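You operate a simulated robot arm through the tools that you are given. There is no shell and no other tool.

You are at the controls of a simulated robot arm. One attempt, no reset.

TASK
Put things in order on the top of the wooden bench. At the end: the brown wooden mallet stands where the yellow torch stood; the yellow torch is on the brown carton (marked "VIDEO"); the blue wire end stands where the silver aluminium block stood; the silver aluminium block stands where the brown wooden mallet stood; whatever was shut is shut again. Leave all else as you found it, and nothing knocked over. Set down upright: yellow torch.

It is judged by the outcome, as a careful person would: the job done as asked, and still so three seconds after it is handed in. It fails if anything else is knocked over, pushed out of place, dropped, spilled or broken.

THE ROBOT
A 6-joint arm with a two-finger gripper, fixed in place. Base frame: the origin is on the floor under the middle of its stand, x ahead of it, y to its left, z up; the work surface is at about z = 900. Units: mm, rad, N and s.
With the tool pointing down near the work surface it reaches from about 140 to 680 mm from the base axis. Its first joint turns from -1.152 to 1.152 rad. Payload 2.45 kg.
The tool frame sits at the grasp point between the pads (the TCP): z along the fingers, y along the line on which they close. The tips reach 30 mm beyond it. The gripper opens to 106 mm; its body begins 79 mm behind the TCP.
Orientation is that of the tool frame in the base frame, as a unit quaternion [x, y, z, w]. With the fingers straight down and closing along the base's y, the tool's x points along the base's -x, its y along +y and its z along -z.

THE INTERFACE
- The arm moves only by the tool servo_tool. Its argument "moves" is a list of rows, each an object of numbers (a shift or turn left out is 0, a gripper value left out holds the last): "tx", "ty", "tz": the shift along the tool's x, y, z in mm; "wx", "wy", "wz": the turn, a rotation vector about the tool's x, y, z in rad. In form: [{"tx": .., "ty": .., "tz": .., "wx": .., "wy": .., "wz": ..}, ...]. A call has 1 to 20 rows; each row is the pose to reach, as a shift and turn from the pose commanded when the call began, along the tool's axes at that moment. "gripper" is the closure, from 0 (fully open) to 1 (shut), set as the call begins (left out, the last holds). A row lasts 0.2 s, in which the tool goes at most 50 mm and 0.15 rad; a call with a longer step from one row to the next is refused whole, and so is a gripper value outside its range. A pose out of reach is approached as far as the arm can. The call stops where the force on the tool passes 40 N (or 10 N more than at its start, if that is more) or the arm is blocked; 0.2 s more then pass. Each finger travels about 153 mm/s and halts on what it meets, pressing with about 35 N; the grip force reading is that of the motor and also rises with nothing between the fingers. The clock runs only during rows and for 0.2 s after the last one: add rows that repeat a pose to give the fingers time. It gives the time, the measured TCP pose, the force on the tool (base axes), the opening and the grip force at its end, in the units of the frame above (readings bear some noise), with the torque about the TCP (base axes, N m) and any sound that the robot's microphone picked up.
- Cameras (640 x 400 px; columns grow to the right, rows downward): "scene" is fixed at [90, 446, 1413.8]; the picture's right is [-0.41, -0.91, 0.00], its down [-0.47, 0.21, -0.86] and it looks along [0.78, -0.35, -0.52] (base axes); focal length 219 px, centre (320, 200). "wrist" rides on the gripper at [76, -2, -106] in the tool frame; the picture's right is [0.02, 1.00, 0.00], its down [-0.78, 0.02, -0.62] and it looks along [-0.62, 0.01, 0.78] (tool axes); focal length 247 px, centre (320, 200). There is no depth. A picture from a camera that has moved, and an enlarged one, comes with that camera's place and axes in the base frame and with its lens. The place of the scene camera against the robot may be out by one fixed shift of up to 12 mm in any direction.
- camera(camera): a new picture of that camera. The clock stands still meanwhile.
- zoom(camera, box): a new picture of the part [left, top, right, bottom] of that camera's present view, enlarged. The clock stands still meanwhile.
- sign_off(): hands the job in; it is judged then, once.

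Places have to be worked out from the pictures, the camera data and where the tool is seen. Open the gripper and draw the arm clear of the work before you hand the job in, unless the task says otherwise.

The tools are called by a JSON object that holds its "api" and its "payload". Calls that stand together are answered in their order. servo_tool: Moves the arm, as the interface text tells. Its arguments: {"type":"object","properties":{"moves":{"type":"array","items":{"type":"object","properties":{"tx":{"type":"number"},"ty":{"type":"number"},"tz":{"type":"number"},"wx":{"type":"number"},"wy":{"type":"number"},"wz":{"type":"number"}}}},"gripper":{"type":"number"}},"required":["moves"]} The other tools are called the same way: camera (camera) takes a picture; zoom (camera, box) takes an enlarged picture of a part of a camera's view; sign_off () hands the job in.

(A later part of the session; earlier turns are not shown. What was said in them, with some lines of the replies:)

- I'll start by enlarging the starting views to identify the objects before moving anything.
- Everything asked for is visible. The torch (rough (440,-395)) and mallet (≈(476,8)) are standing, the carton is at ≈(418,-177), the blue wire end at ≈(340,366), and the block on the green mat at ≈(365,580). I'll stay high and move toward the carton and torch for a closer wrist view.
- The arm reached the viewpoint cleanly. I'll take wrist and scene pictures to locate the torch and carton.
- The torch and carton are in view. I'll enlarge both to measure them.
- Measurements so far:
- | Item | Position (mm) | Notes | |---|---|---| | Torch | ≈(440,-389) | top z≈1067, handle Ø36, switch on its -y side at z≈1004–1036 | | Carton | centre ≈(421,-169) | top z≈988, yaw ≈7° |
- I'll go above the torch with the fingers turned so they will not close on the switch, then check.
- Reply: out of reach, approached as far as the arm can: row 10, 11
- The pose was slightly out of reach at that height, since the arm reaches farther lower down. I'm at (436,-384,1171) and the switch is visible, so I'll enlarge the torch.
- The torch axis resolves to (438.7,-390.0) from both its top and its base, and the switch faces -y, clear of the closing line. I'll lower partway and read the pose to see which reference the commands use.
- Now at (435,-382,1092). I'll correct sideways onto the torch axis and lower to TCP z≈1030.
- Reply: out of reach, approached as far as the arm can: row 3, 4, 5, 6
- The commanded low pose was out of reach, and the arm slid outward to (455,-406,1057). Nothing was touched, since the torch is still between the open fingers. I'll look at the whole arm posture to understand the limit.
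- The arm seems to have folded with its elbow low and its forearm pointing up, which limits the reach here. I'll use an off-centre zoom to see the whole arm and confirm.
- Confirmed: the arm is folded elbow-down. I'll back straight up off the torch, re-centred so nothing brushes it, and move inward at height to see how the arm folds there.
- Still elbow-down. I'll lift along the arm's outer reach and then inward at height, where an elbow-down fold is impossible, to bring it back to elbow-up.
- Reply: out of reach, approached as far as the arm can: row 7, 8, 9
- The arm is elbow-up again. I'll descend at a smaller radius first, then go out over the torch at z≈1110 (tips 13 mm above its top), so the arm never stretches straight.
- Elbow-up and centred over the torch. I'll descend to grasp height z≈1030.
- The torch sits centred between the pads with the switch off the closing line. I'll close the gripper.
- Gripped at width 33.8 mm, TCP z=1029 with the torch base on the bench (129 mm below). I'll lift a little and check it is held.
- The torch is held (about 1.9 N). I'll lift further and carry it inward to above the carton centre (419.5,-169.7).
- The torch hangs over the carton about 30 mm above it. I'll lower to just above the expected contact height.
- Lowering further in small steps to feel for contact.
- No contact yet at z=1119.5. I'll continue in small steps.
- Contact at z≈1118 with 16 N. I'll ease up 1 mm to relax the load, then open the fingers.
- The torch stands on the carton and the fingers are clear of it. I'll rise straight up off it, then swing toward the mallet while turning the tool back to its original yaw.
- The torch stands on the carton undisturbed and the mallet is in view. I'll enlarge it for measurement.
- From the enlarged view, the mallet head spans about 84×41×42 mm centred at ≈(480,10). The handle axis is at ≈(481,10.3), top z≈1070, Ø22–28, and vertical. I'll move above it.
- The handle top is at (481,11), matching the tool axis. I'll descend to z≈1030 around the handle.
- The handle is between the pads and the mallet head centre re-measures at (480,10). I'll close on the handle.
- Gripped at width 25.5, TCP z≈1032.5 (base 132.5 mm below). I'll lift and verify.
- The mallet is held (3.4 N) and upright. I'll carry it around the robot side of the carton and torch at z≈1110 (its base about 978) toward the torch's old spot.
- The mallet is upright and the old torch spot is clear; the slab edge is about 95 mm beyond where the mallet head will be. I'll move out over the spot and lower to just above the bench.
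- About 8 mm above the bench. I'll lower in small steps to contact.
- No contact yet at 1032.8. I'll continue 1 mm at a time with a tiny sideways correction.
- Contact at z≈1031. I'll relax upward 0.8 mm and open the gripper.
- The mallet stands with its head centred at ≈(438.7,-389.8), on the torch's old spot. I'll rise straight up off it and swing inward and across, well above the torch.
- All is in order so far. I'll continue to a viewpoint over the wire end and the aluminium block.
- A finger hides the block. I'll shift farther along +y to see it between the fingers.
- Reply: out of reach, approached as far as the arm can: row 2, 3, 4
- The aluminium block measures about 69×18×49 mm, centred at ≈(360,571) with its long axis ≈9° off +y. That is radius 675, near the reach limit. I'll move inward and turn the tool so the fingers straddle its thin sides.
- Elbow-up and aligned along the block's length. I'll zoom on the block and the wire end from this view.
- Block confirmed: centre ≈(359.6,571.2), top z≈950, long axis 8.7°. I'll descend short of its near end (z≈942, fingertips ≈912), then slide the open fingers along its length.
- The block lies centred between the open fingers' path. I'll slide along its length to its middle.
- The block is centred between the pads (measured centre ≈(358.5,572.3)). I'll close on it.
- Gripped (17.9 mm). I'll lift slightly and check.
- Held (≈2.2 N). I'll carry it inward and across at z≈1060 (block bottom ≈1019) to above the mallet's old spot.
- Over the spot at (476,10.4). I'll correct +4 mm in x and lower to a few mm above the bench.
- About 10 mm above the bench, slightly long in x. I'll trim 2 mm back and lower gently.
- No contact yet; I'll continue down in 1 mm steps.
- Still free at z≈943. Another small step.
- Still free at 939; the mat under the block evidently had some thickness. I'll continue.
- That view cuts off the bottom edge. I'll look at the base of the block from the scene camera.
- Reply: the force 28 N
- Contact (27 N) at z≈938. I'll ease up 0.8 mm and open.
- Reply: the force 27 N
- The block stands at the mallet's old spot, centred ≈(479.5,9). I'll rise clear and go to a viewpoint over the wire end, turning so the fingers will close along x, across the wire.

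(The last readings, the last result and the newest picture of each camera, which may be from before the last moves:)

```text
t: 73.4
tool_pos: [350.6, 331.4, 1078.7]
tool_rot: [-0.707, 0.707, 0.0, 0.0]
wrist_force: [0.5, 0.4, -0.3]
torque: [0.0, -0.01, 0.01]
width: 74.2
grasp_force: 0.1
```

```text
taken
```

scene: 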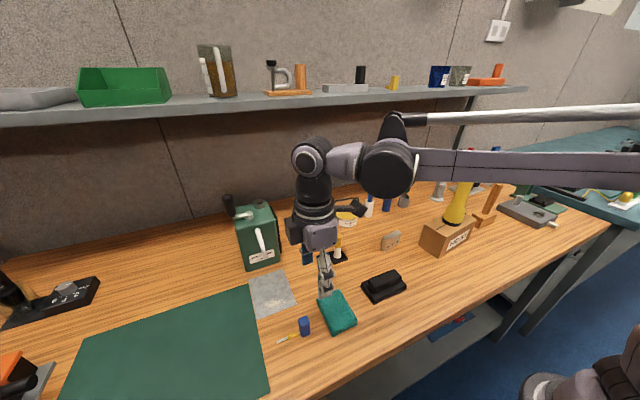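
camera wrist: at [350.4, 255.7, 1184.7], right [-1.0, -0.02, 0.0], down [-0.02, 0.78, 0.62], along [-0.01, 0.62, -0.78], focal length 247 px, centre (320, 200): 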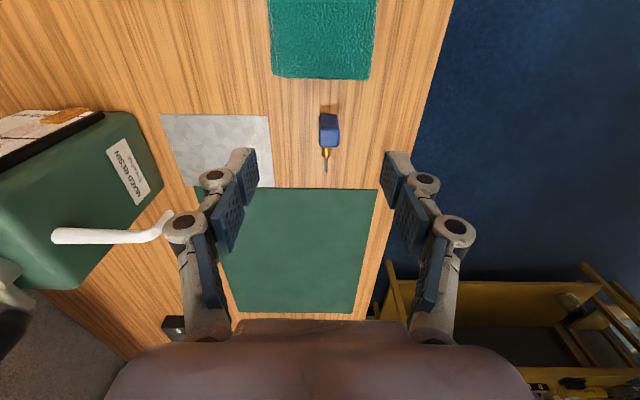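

All placed things stand well. I'll enlarge the wire end from this view.

{"api": "zoom", "payload": {"camera": "wrist", "box": [295, 95, 365, 180]}}

{"api": "zoom", "payload": {"camera": "scene", "box": [265, 300, 335, 360]}}

{"api": "zoom", "payload": {"camera": "scene", "box": [350, 160, 520, 270]}}

```text
4.71 times, centred on (330, 138) of wrist
camera zoom: at [350.4, 255.7, 1184.7], right [-1.0, -0.02, 0.0], down [-0.02, 0.78, 0.62], along [-0.01, 0.62, -0.78], focal length 1162 px, centre (273, 494)
```

zoom: 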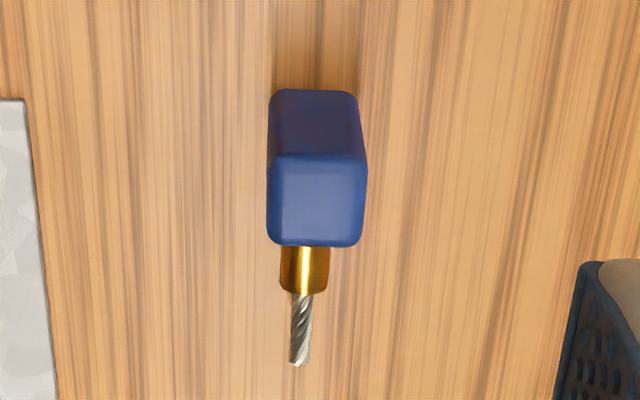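

```text
6.67 times, centred on (300, 330) of scene
camera zoom: at [89.9, 446.1, 1413.8], right [-0.41, -0.91, 0.0], down [-0.47, 0.21, -0.86], along [0.78, -0.35, -0.52], focal length 1458 px, centre (453, -667)
```

zoom: 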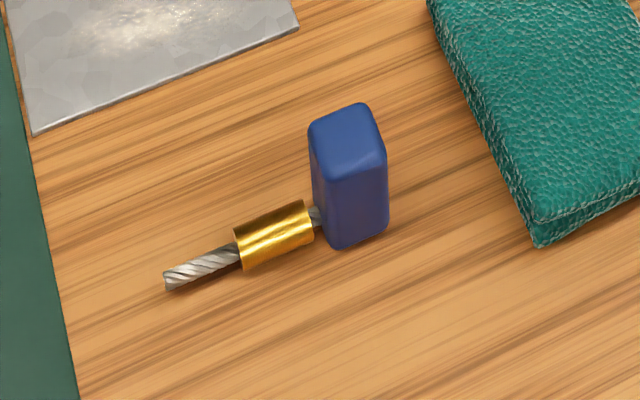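

```text
3.64 times, centred on (435, 215) of scene
camera zoom: at [89.9, 446.1, 1413.8], right [-0.41, -0.91, 0.0], down [-0.47, 0.21, -0.86], along [0.78, -0.35, -0.52], focal length 796 px, centre (-98, 146)
```

zoom: 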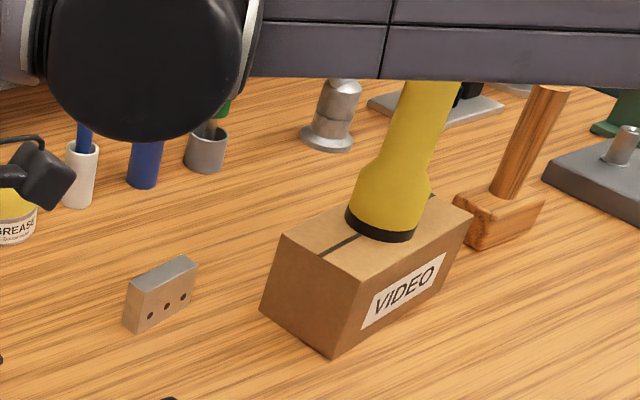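

The wire end's blue body is ≈21×21×41 mm at (338.3,365), with the ferrule running along +y to ≈428. I'll move over the blue body, lower to z≈990, and check alignment.

{"api": "servo_tool", "payload": {"moves": [{"tx": -8.2, "ty": 2.8, "tz": 22}, {"tx": -16.4, "ty": 5.5, "tz": 44}, {"tx": -24.5, "ty": 8.3, "tz": 66}, {"tx": -32.7, "ty": 11, "tz": 88.7}, {"tx": -32.7, "ty": 11, "tz": 88.7}], "gripper": 0.42}}

{"api": "camera", "payload": {"camera": "wrist"}}

{"api": "zoom", "payload": {"camera": "scene", "box": [240, 250, 380, 360]}}

```text
t: 74.6
tool_pos: [335.8, 362.2, 990.9]
tool_rot: [-0.707, 0.707, 0.0, 0.0]
wrist_force: [-0.6, 0.9, 0.4]
torque: [-0.04, 0.02, -0.02]
width: 61.4
grasp_force: 0.0
```

```text
taken
camera wrist: at [336.4, 286.8, 1097.0], right [-1.0, -0.02, 0.0], down [-0.02, 0.78, 0.62], along [-0.01, 0.62, -0.78], focal length 247 px, centre (320, 200)
```

wrist: 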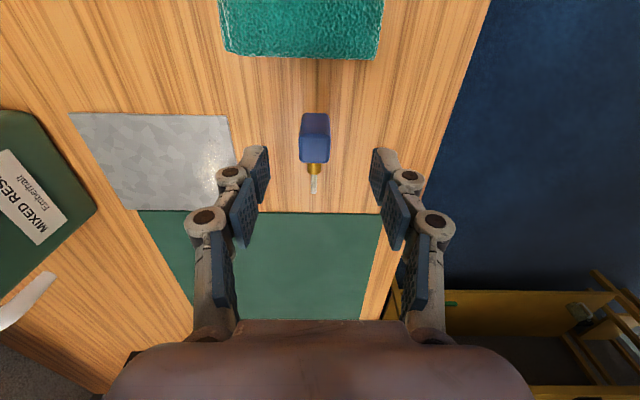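

```text
3.64 times, centred on (310, 305) of scene
camera zoom: at [89.9, 446.0, 1413.8], right [-0.41, -0.91, 0.0], down [-0.47, 0.21, -0.86], along [0.78, -0.35, -0.52], focal length 796 px, centre (356, -182)
```

zoom: 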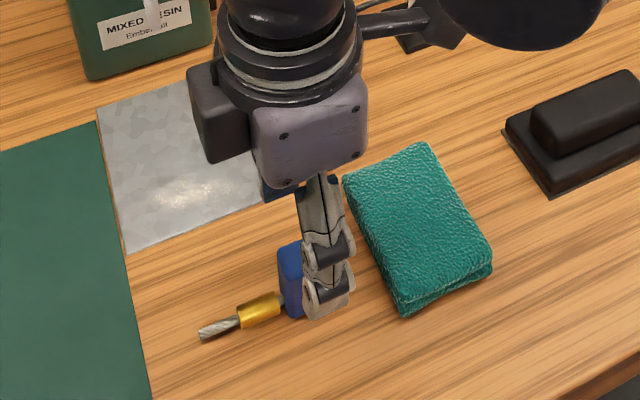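

Fine alignment: the blue body is at (338.5,365.2), so I need +3 mm in x and +2 mm in y. I'll correct and descend to z≈936.

{"api": "servo_tool", "payload": {"moves": [{"tx": -2, "ty": -3.2}, {"tx": -2, "ty": -3.2, "tz": 14}, {"tx": -2, "ty": -3.2, "tz": 28}, {"tx": -2, "ty": -3.2, "tz": 42}, {"tx": -2, "ty": -3.2, "tz": 54.5}, {"tx": -2, "ty": -3.2, "tz": 54.5}], "gripper": 0.42}}

{"api": "camera", "payload": {"camera": "wrist"}}

{"api": "zoom", "payload": {"camera": "scene", "box": [265, 290, 345, 350]}}

```text
t: 76.0
tool_pos: [339.8, 362.9, 936.9]
tool_rot: [0.707, -0.707, 0.0, 0.0]
wrist_force: [0.4, 0.0, 0.5]
torque: [-0.01, -0.02, 0.02]
width: 61.2
grasp_force: 0.0
```

```text
taken
camera wrist: at [340.1, 287.8, 1043.2], right [-1.0, -0.02, 0.0], down [-0.02, 0.78, 0.62], along [-0.01, 0.62, -0.78], focal length 247 px, centre (320, 200)
```

wrist: 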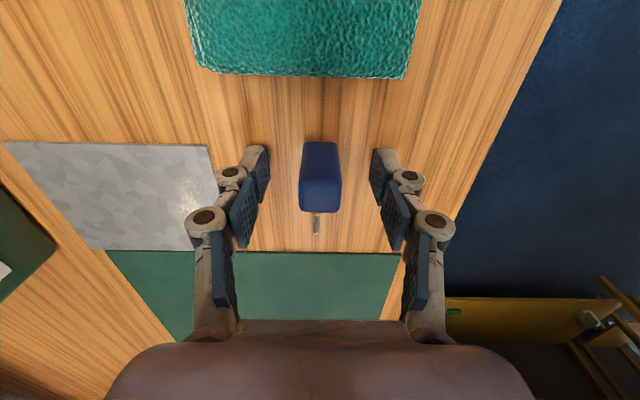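

```text
6.67 times, centred on (305, 320) of scene
camera zoom: at [89.9, 446.0, 1413.8], right [-0.41, -0.91, 0.0], down [-0.47, 0.21, -0.86], along [0.78, -0.35, -0.52], focal length 1458 px, centre (420, -600)
```

zoom: 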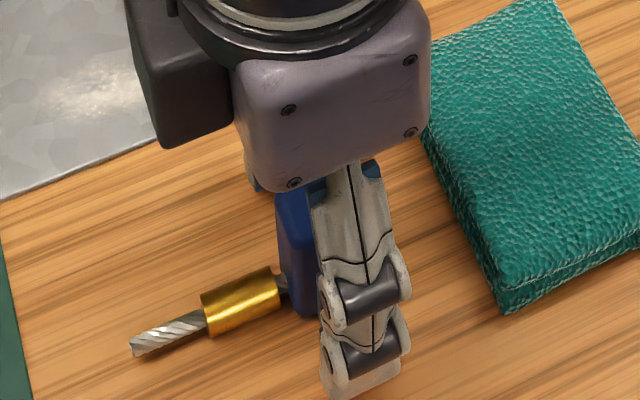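

The blue body is centred between the pads. I'll close.

{"api": "servo_tool", "payload": {"moves": [{"tz": 0}, {"tz": 0}, {"tz": 0}, {"tz": 0}], "gripper": 1}}

{"api": "camera", "payload": {"camera": "wrist"}}

```text
t: 77.0
tool_pos: [339.0, 363.8, 936.9]
tool_rot: [0.708, -0.706, 0.0, 0.001]
wrist_force: [0.6, 0.1, 2.6]
torque: [0.0, -0.04, -0.04]
width: 20.7
grasp_force: 34.8
```

```text
taken
camera wrist: at [340.1, 287.8, 1043.5], right [-1.0, -0.02, 0.0], down [-0.02, 0.78, 0.62], along [-0.01, 0.62, -0.78], focal length 247 px, centre (320, 200)
```

wrist: 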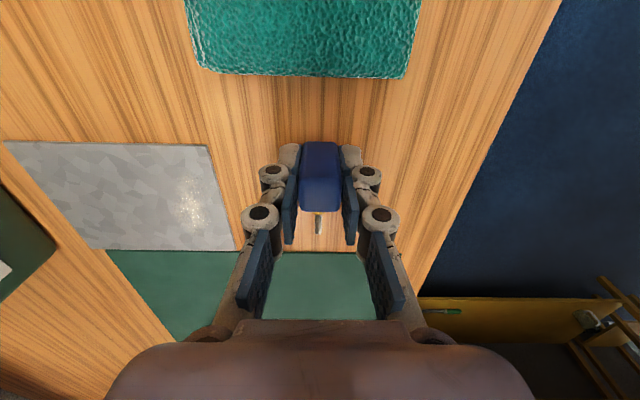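

Gripped at 20.7 mm. I'll lift about 25 mm and check that the whole wire end comes up level.

{"api": "servo_tool", "payload": {"moves": [{"tz": -8}, {"tz": -16}, {"tz": -25}, {"tz": -25}], "gripper": 1}}

{"api": "zoom", "payload": {"camera": "scene", "box": [265, 280, 345, 350]}}

{"api": "camera", "payload": {"camera": "wrist"}}

```text
t: 78.0
tool_pos: [339.7, 362.7, 960.7]
tool_rot: [0.708, -0.707, 0.0, 0.0]
wrist_force: [0.3, 1.5, -0.4]
torque: [0.0, 0.02, -0.03]
width: 21.0
grasp_force: 35.6
```

```text
5.71 times, centred on (305, 315) of scene
camera zoom: at [90.0, 446.0, 1413.8], right [-0.41, -0.91, 0.0], down [-0.47, 0.21, -0.86], along [0.78, -0.35, -0.52], focal length 1250 px, centre (406, -457)
```

zoom: 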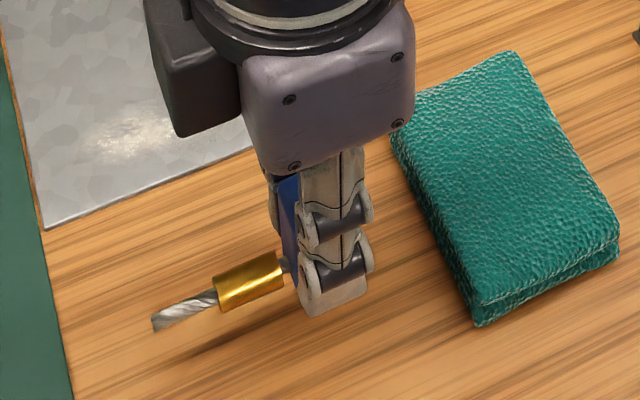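

```text
taken
camera wrist: at [340.3, 287.7, 1067.5], right [-1.0, -0.02, 0.0], down [-0.02, 0.78, 0.62], along [-0.01, 0.62, -0.78], focal length 247 px, centre (320, 200)
```

wrist: 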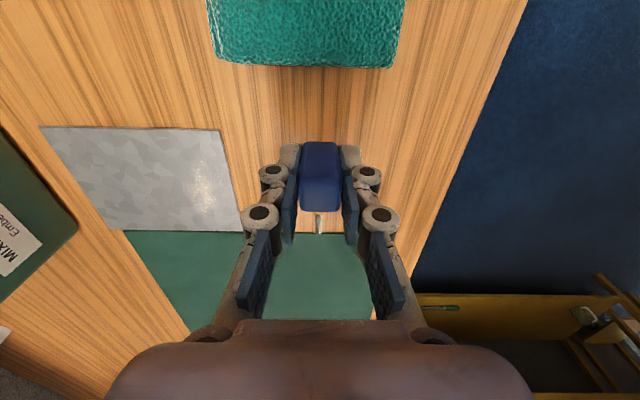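

Lifted level as one piece. I'll carry it along +y, low over the empty mat, to the block's old spot. I aim the blue body slightly short so that the body and ferrule together straddle the spot centre (359,572).

{"api": "servo_tool", "payload": {"moves": [{"tx": -20, "ty": -2, "tz": -10}, {"tx": -50, "ty": -5, "tz": -12}, {"tx": -85, "ty": -9, "tz": -12}, {"tx": -120, "ty": -12.5, "tz": -12}, {"tx": -150, "ty": -15.5, "tz": -12}, {"tx": -175, "ty": -18, "tz": -12}, {"tx": -195.5, "ty": -20, "tz": -12}, {"tx": -195.5, "ty": -20, "tz": -12}], "gripper": 1}}

{"api": "camera", "payload": {"camera": "wrist"}}

{"api": "zoom", "payload": {"camera": "scene", "box": [130, 260, 290, 400]}}

```text
t: 79.8
tool_pos: [359.9, 559.3, 974.7]
tool_rot: [0.708, -0.706, 0.0, 0.0]
wrist_force: [0.0, 0.1, -0.6]
torque: [0.02, -0.02, -0.02]
width: 20.9
grasp_force: 34.9
```

```text
taken
camera wrist: at [361.3, 483.1, 1080.1], right [-1.0, -0.02, 0.0], down [-0.02, 0.78, 0.62], along [-0.01, 0.62, -0.78], focal length 247 px, centre (320, 200)
```

wrist: 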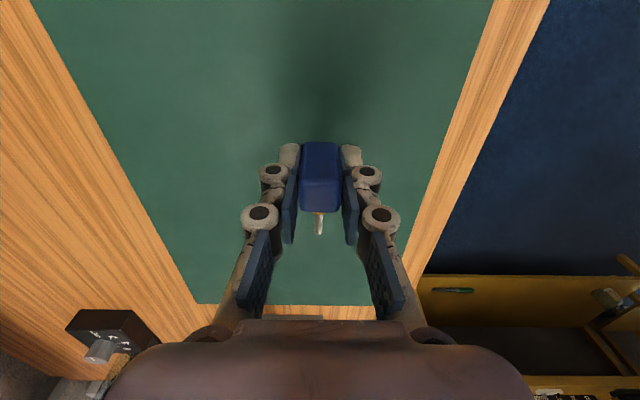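

```text
2.86 times, centred on (210, 330) of scene
camera zoom: at [89.9, 446.1, 1413.8], right [-0.41, -0.91, 0.0], down [-0.47, 0.21, -0.86], along [0.78, -0.35, -0.52], focal length 625 px, centre (634, -171)
```

zoom: 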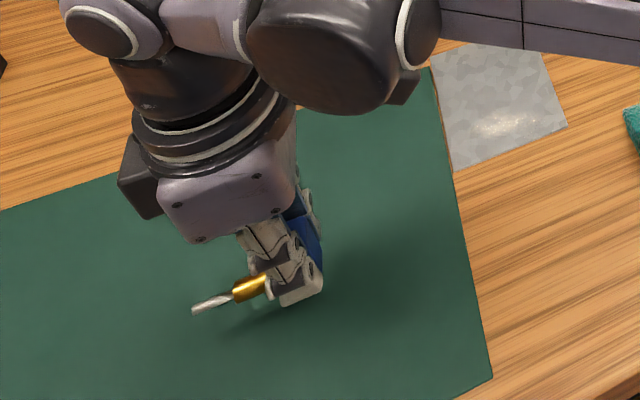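

Over the spot at (359.9,559.3). I'll lower to a few mm above the mat.

{"api": "servo_tool", "payload": {"moves": [{"tz": 8}, {"tz": 16}, {"tz": 24}, {"tz": 30}, {"tz": 30}], "gripper": 1}}

{"api": "servo_tool", "payload": {"moves": [{"tz": 1}, {"tz": 2}, {"tz": 2}], "gripper": 1}}

```text
t: 81.0
tool_pos: [358.5, 559.3, 943.3]
tool_rot: [0.708, -0.706, 0.0, 0.0]
wrist_force: [0.4, 0.6, -1.9]
torque: [-0.02, -0.04, -0.02]
width: 21.1
grasp_force: 35.0
```

```text
t: 81.8
tool_pos: [360.4, 559.4, 940.5]
tool_rot: [0.708, -0.707, 0.0, 0.0]
wrist_force: [-0.2, 0.6, -1.6]
torque: [-0.01, 0.03, 0.0]
width: 20.7
grasp_force: 35.0
```

No contact yet at z≈941. I'll step down 1 mm at a time.

{"api": "servo_tool", "payload": {"moves": [{"tz": 0.6}, {"tz": 1.2}, {"tz": 1.2}], "gripper": 1}}

```text
t: 82.6
tool_pos: [359.4, 557.9, 941.1]
tool_rot: [0.708, -0.706, 0.001, 0.0]
wrist_force: [-0.1, 0.2, -1.2]
torque: [0.0, -0.02, -0.02]
width: 20.8
grasp_force: 34.8
```

{"api": "servo_tool", "payload": {"moves": [{"tz": 0.6}, {"tz": 1.2}, {"tz": 1.2}], "gripper": 1}}

```text
t: 83.4
tool_pos: [358.9, 558.0, 938.9]
tool_rot: [0.708, -0.706, 0.0, -0.001]
wrist_force: [0.4, 0.0, -1.1]
torque: [-0.01, 0.0, -0.01]
width: 21.1
grasp_force: 35.4
```

Still free; one more small step.

{"api": "servo_tool", "payload": {"moves": [{"tz": 0.6}, {"tz": 1.2}, {"tz": 1.2}], "gripper": 1}}

```text
t: 84.2
tool_pos: [359.8, 558.4, 939.3]
tool_rot: [-0.707, 0.707, -0.001, 0.0]
wrist_force: [1.5, 0.2, 3.0]
torque: [0.0, -0.07, 0.02]
width: 20.6
grasp_force: 35.0
```

Light contact (force turned to +3 N) at z≈939. I'll open the fingers to release.

{"api": "servo_tool", "payload": {"moves": [{"tz": 0}, {"tz": 0}, {"tz": 0}, {"tz": 0}], "gripper": 0.42}}

{"api": "camera", "payload": {"camera": "wrist"}}

{"api": "zoom", "payload": {"camera": "scene", "box": [150, 300, 270, 400]}}

```text
t: 85.2
tool_pos: [358.4, 558.5, 939.8]
tool_rot: [0.708, -0.706, 0.0, 0.001]
wrist_force: [0.5, 0.3, 0.8]
torque: [-0.02, 0.04, 0.01]
width: 61.4
grasp_force: 0.1
```

```text
taken
camera wrist: at [359.4, 483.0, 1046.3], right [-1.0, -0.02, 0.0], down [-0.02, 0.78, 0.62], along [-0.01, 0.62, -0.78], focal length 247 px, centre (320, 200)
```

wrist: 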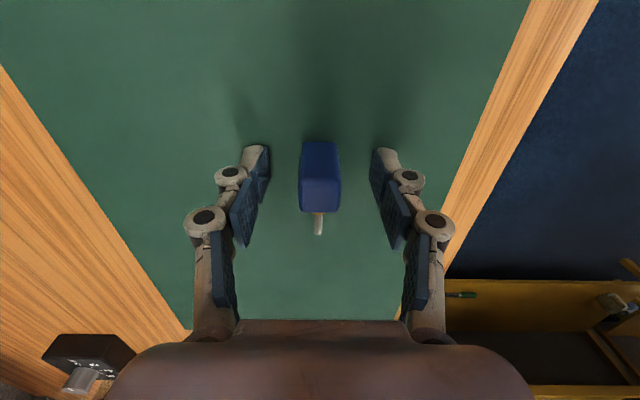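

```text
4.00 times, centred on (210, 350) of scene
camera zoom: at [90.0, 446.0, 1413.8], right [-0.41, -0.91, 0.0], down [-0.47, 0.21, -0.86], along [0.78, -0.35, -0.52], focal length 875 px, centre (760, -400)
```

zoom: 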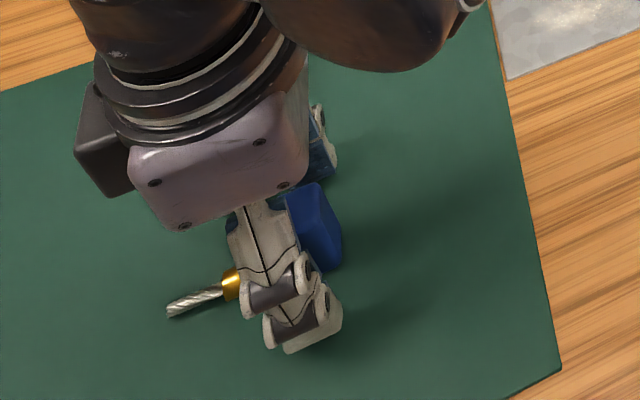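

Released and standing. I'll rise straight up clear of it, then draw back inward and up.

{"api": "servo_tool", "payload": {"moves": [{"tz": -10}, {"tz": -20}, {"tz": -30}, {"tz": -40}, {"tx": 29.5, "ty": 7, "tz": -60}, {"tx": 59, "ty": 14.5, "tz": -80}, {"tx": 88.5, "ty": 22, "tz": -100}, {"tx": 118, "ty": 29, "tz": -120}, {"tx": 146, "ty": 39, "tz": -138}, {"tx": 174, "ty": 49, "tz": -156}, {"tx": 202, "ty": 59, "tz": -174}, {"tx": 230, "ty": 69, "tz": -192}, {"tx": 258, "ty": 79, "tz": -210}, {"tx": 258, "ty": 79, "tz": -210}], "gripper": 0.42}}

{"api": "camera", "payload": {"camera": "wrist"}}

{"api": "camera", "payload": {"camera": "scene"}}

```text
t: 88.2
tool_pos: [278.3, 301.2, 1149.4]
tool_rot: [0.707, -0.707, 0.0, -0.001]
wrist_force: [-0.6, 0.1, -0.7]
torque: [0.01, -0.01, 0.0]
width: 61.4
grasp_force: 0.1
```

```text
taken
camera wrist: at [278.9, 224.8, 1255.4], right [-1.0, -0.02, 0.0], down [-0.02, 0.78, 0.62], along [-0.01, 0.62, -0.78], focal length 247 px, centre (320, 200)
```

wrist: 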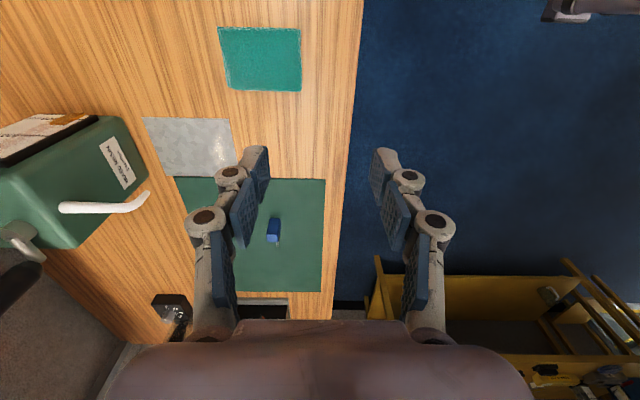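

```text
taken
```

scene: 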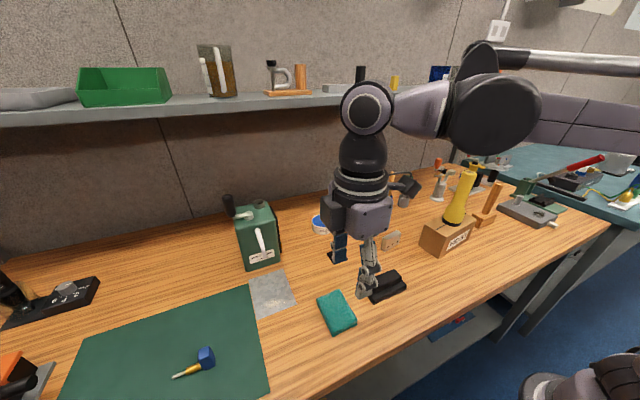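

The wire end stands on the mat where the block was. I'll verify it closely, then draw the arm back to a clear spot.

{"api": "zoom", "payload": {"camera": "scene", "box": [150, 320, 250, 395]}}

{"api": "servo_tool", "payload": {"moves": [{"tx": 30, "ty": 10, "tz": -15}, {"tx": 60, "ty": 15, "tz": -30}, {"tx": 90, "ty": 20, "tz": -45}, {"tx": 120, "ty": 25, "tz": -60}, {"tx": 150, "ty": 30, "tz": -75}, {"tx": 180, "ty": 35, "tz": -85}, {"tx": 210, "ty": 40, "tz": -90}, {"tx": 240, "ty": 40, "tz": -90}, {"tx": 270, "ty": 40, "tz": -90}, {"tx": 300, "ty": 40, "tz": -90}, {"tx": 300, "ty": 40, "tz": -90}], "gripper": 0}}

{"api": "camera", "payload": {"camera": "scene"}}

```text
5.33 times, centred on (200, 358) of scene
camera zoom: at [89.9, 446.0, 1413.8], right [-0.41, -0.91, 0.0], down [-0.47, 0.21, -0.86], along [0.78, -0.35, -0.52], focal length 1167 px, centre (960, -640)
```

zoom: 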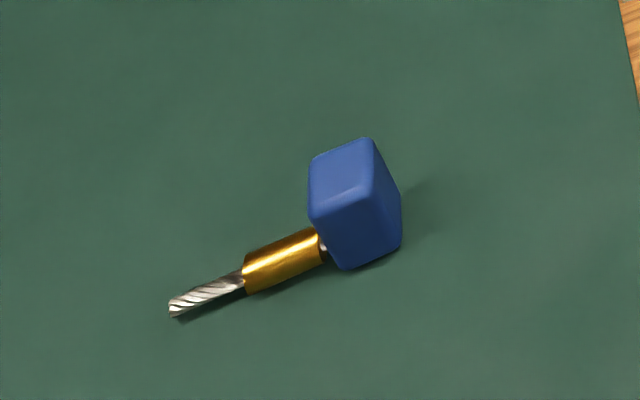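

```text
t: 90.6
tool_pos: [238.9, 2.5, 1238.0]
tool_rot: [0.708, -0.706, 0.0, 0.0]
wrist_force: [0.6, -0.2, 0.6]
torque: [0.02, 0.04, 0.0]
width: 106.0
grasp_force: 0.0
```

```text
taken
```

scene: 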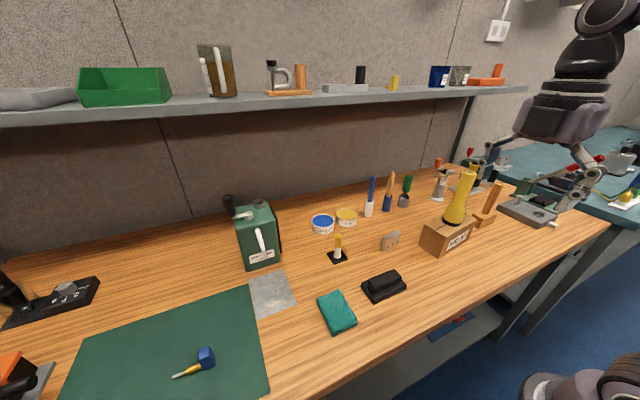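

The wire end is upright (its edges match the vertical perspective) and the arm is clear. One last close look at the right-hand group and the block.

{"api": "zoom", "payload": {"camera": "scene", "box": [360, 150, 540, 270]}}

{"api": "zoom", "payload": {"camera": "scene", "box": [160, 180, 420, 400]}}

```text
3.33 times, centred on (450, 210) of scene
camera zoom: at [90.0, 446.0, 1413.8], right [-0.41, -0.91, 0.0], down [-0.47, 0.21, -0.86], along [0.78, -0.35, -0.52], focal length 729 px, centre (-113, 167)
```

zoom: 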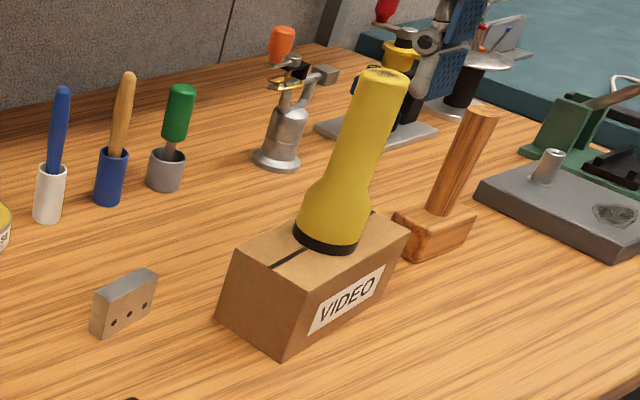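

```text
1.82 times, centred on (290, 290) of scene
camera zoom: at [90.0, 446.0, 1413.8], right [-0.41, -0.91, 0.0], down [-0.47, 0.21, -0.86], along [0.78, -0.35, -0.52], focal length 398 px, centre (374, 36)
```

zoom: 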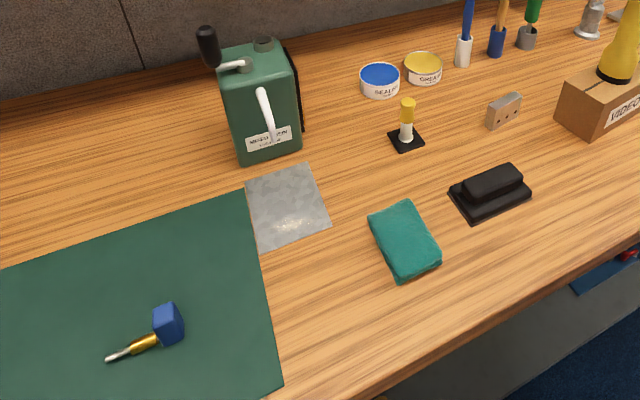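

The pictures show the finished layout:
- The torch stands upright on the carton.
- The mallet stands on the torch's old spot.
- The block stands on the mallet's old spot.
- The wire end stands on the block's old spot.

Nothing else has moved. The gripper is open and the arm is clear, so I'm handing in.

{"api": "sign_off", "payload": {}}

```text
The job is handed in.
```

I finished the rearrangement and handed it in. The last pictures showed everything standing and nothing else on the bench moved. I don't have the judge's result.

- **Yellow torch:** upright near the middle of the top of the "VIDEO" carton.
- **Brown wooden mallet:** standing on its head where the torch stood, within about 1 mm by measurement.
- **Silver aluminium block:** standing where the mallet stood, within about 2 mm.
- **Blue wire end:** standing on the green mat where the block stood. I set the blue body about 12 mm short of the spot's centre so that the body and its ferrule together straddle it.

I opened nothing, so nothing needed shutting. The gripper is open and the arm is drawn back clear of the bench.

On the first approach to the torch, the arm folded the wrong way at the edge of its reach. I backed it out and came in again without touching anything.
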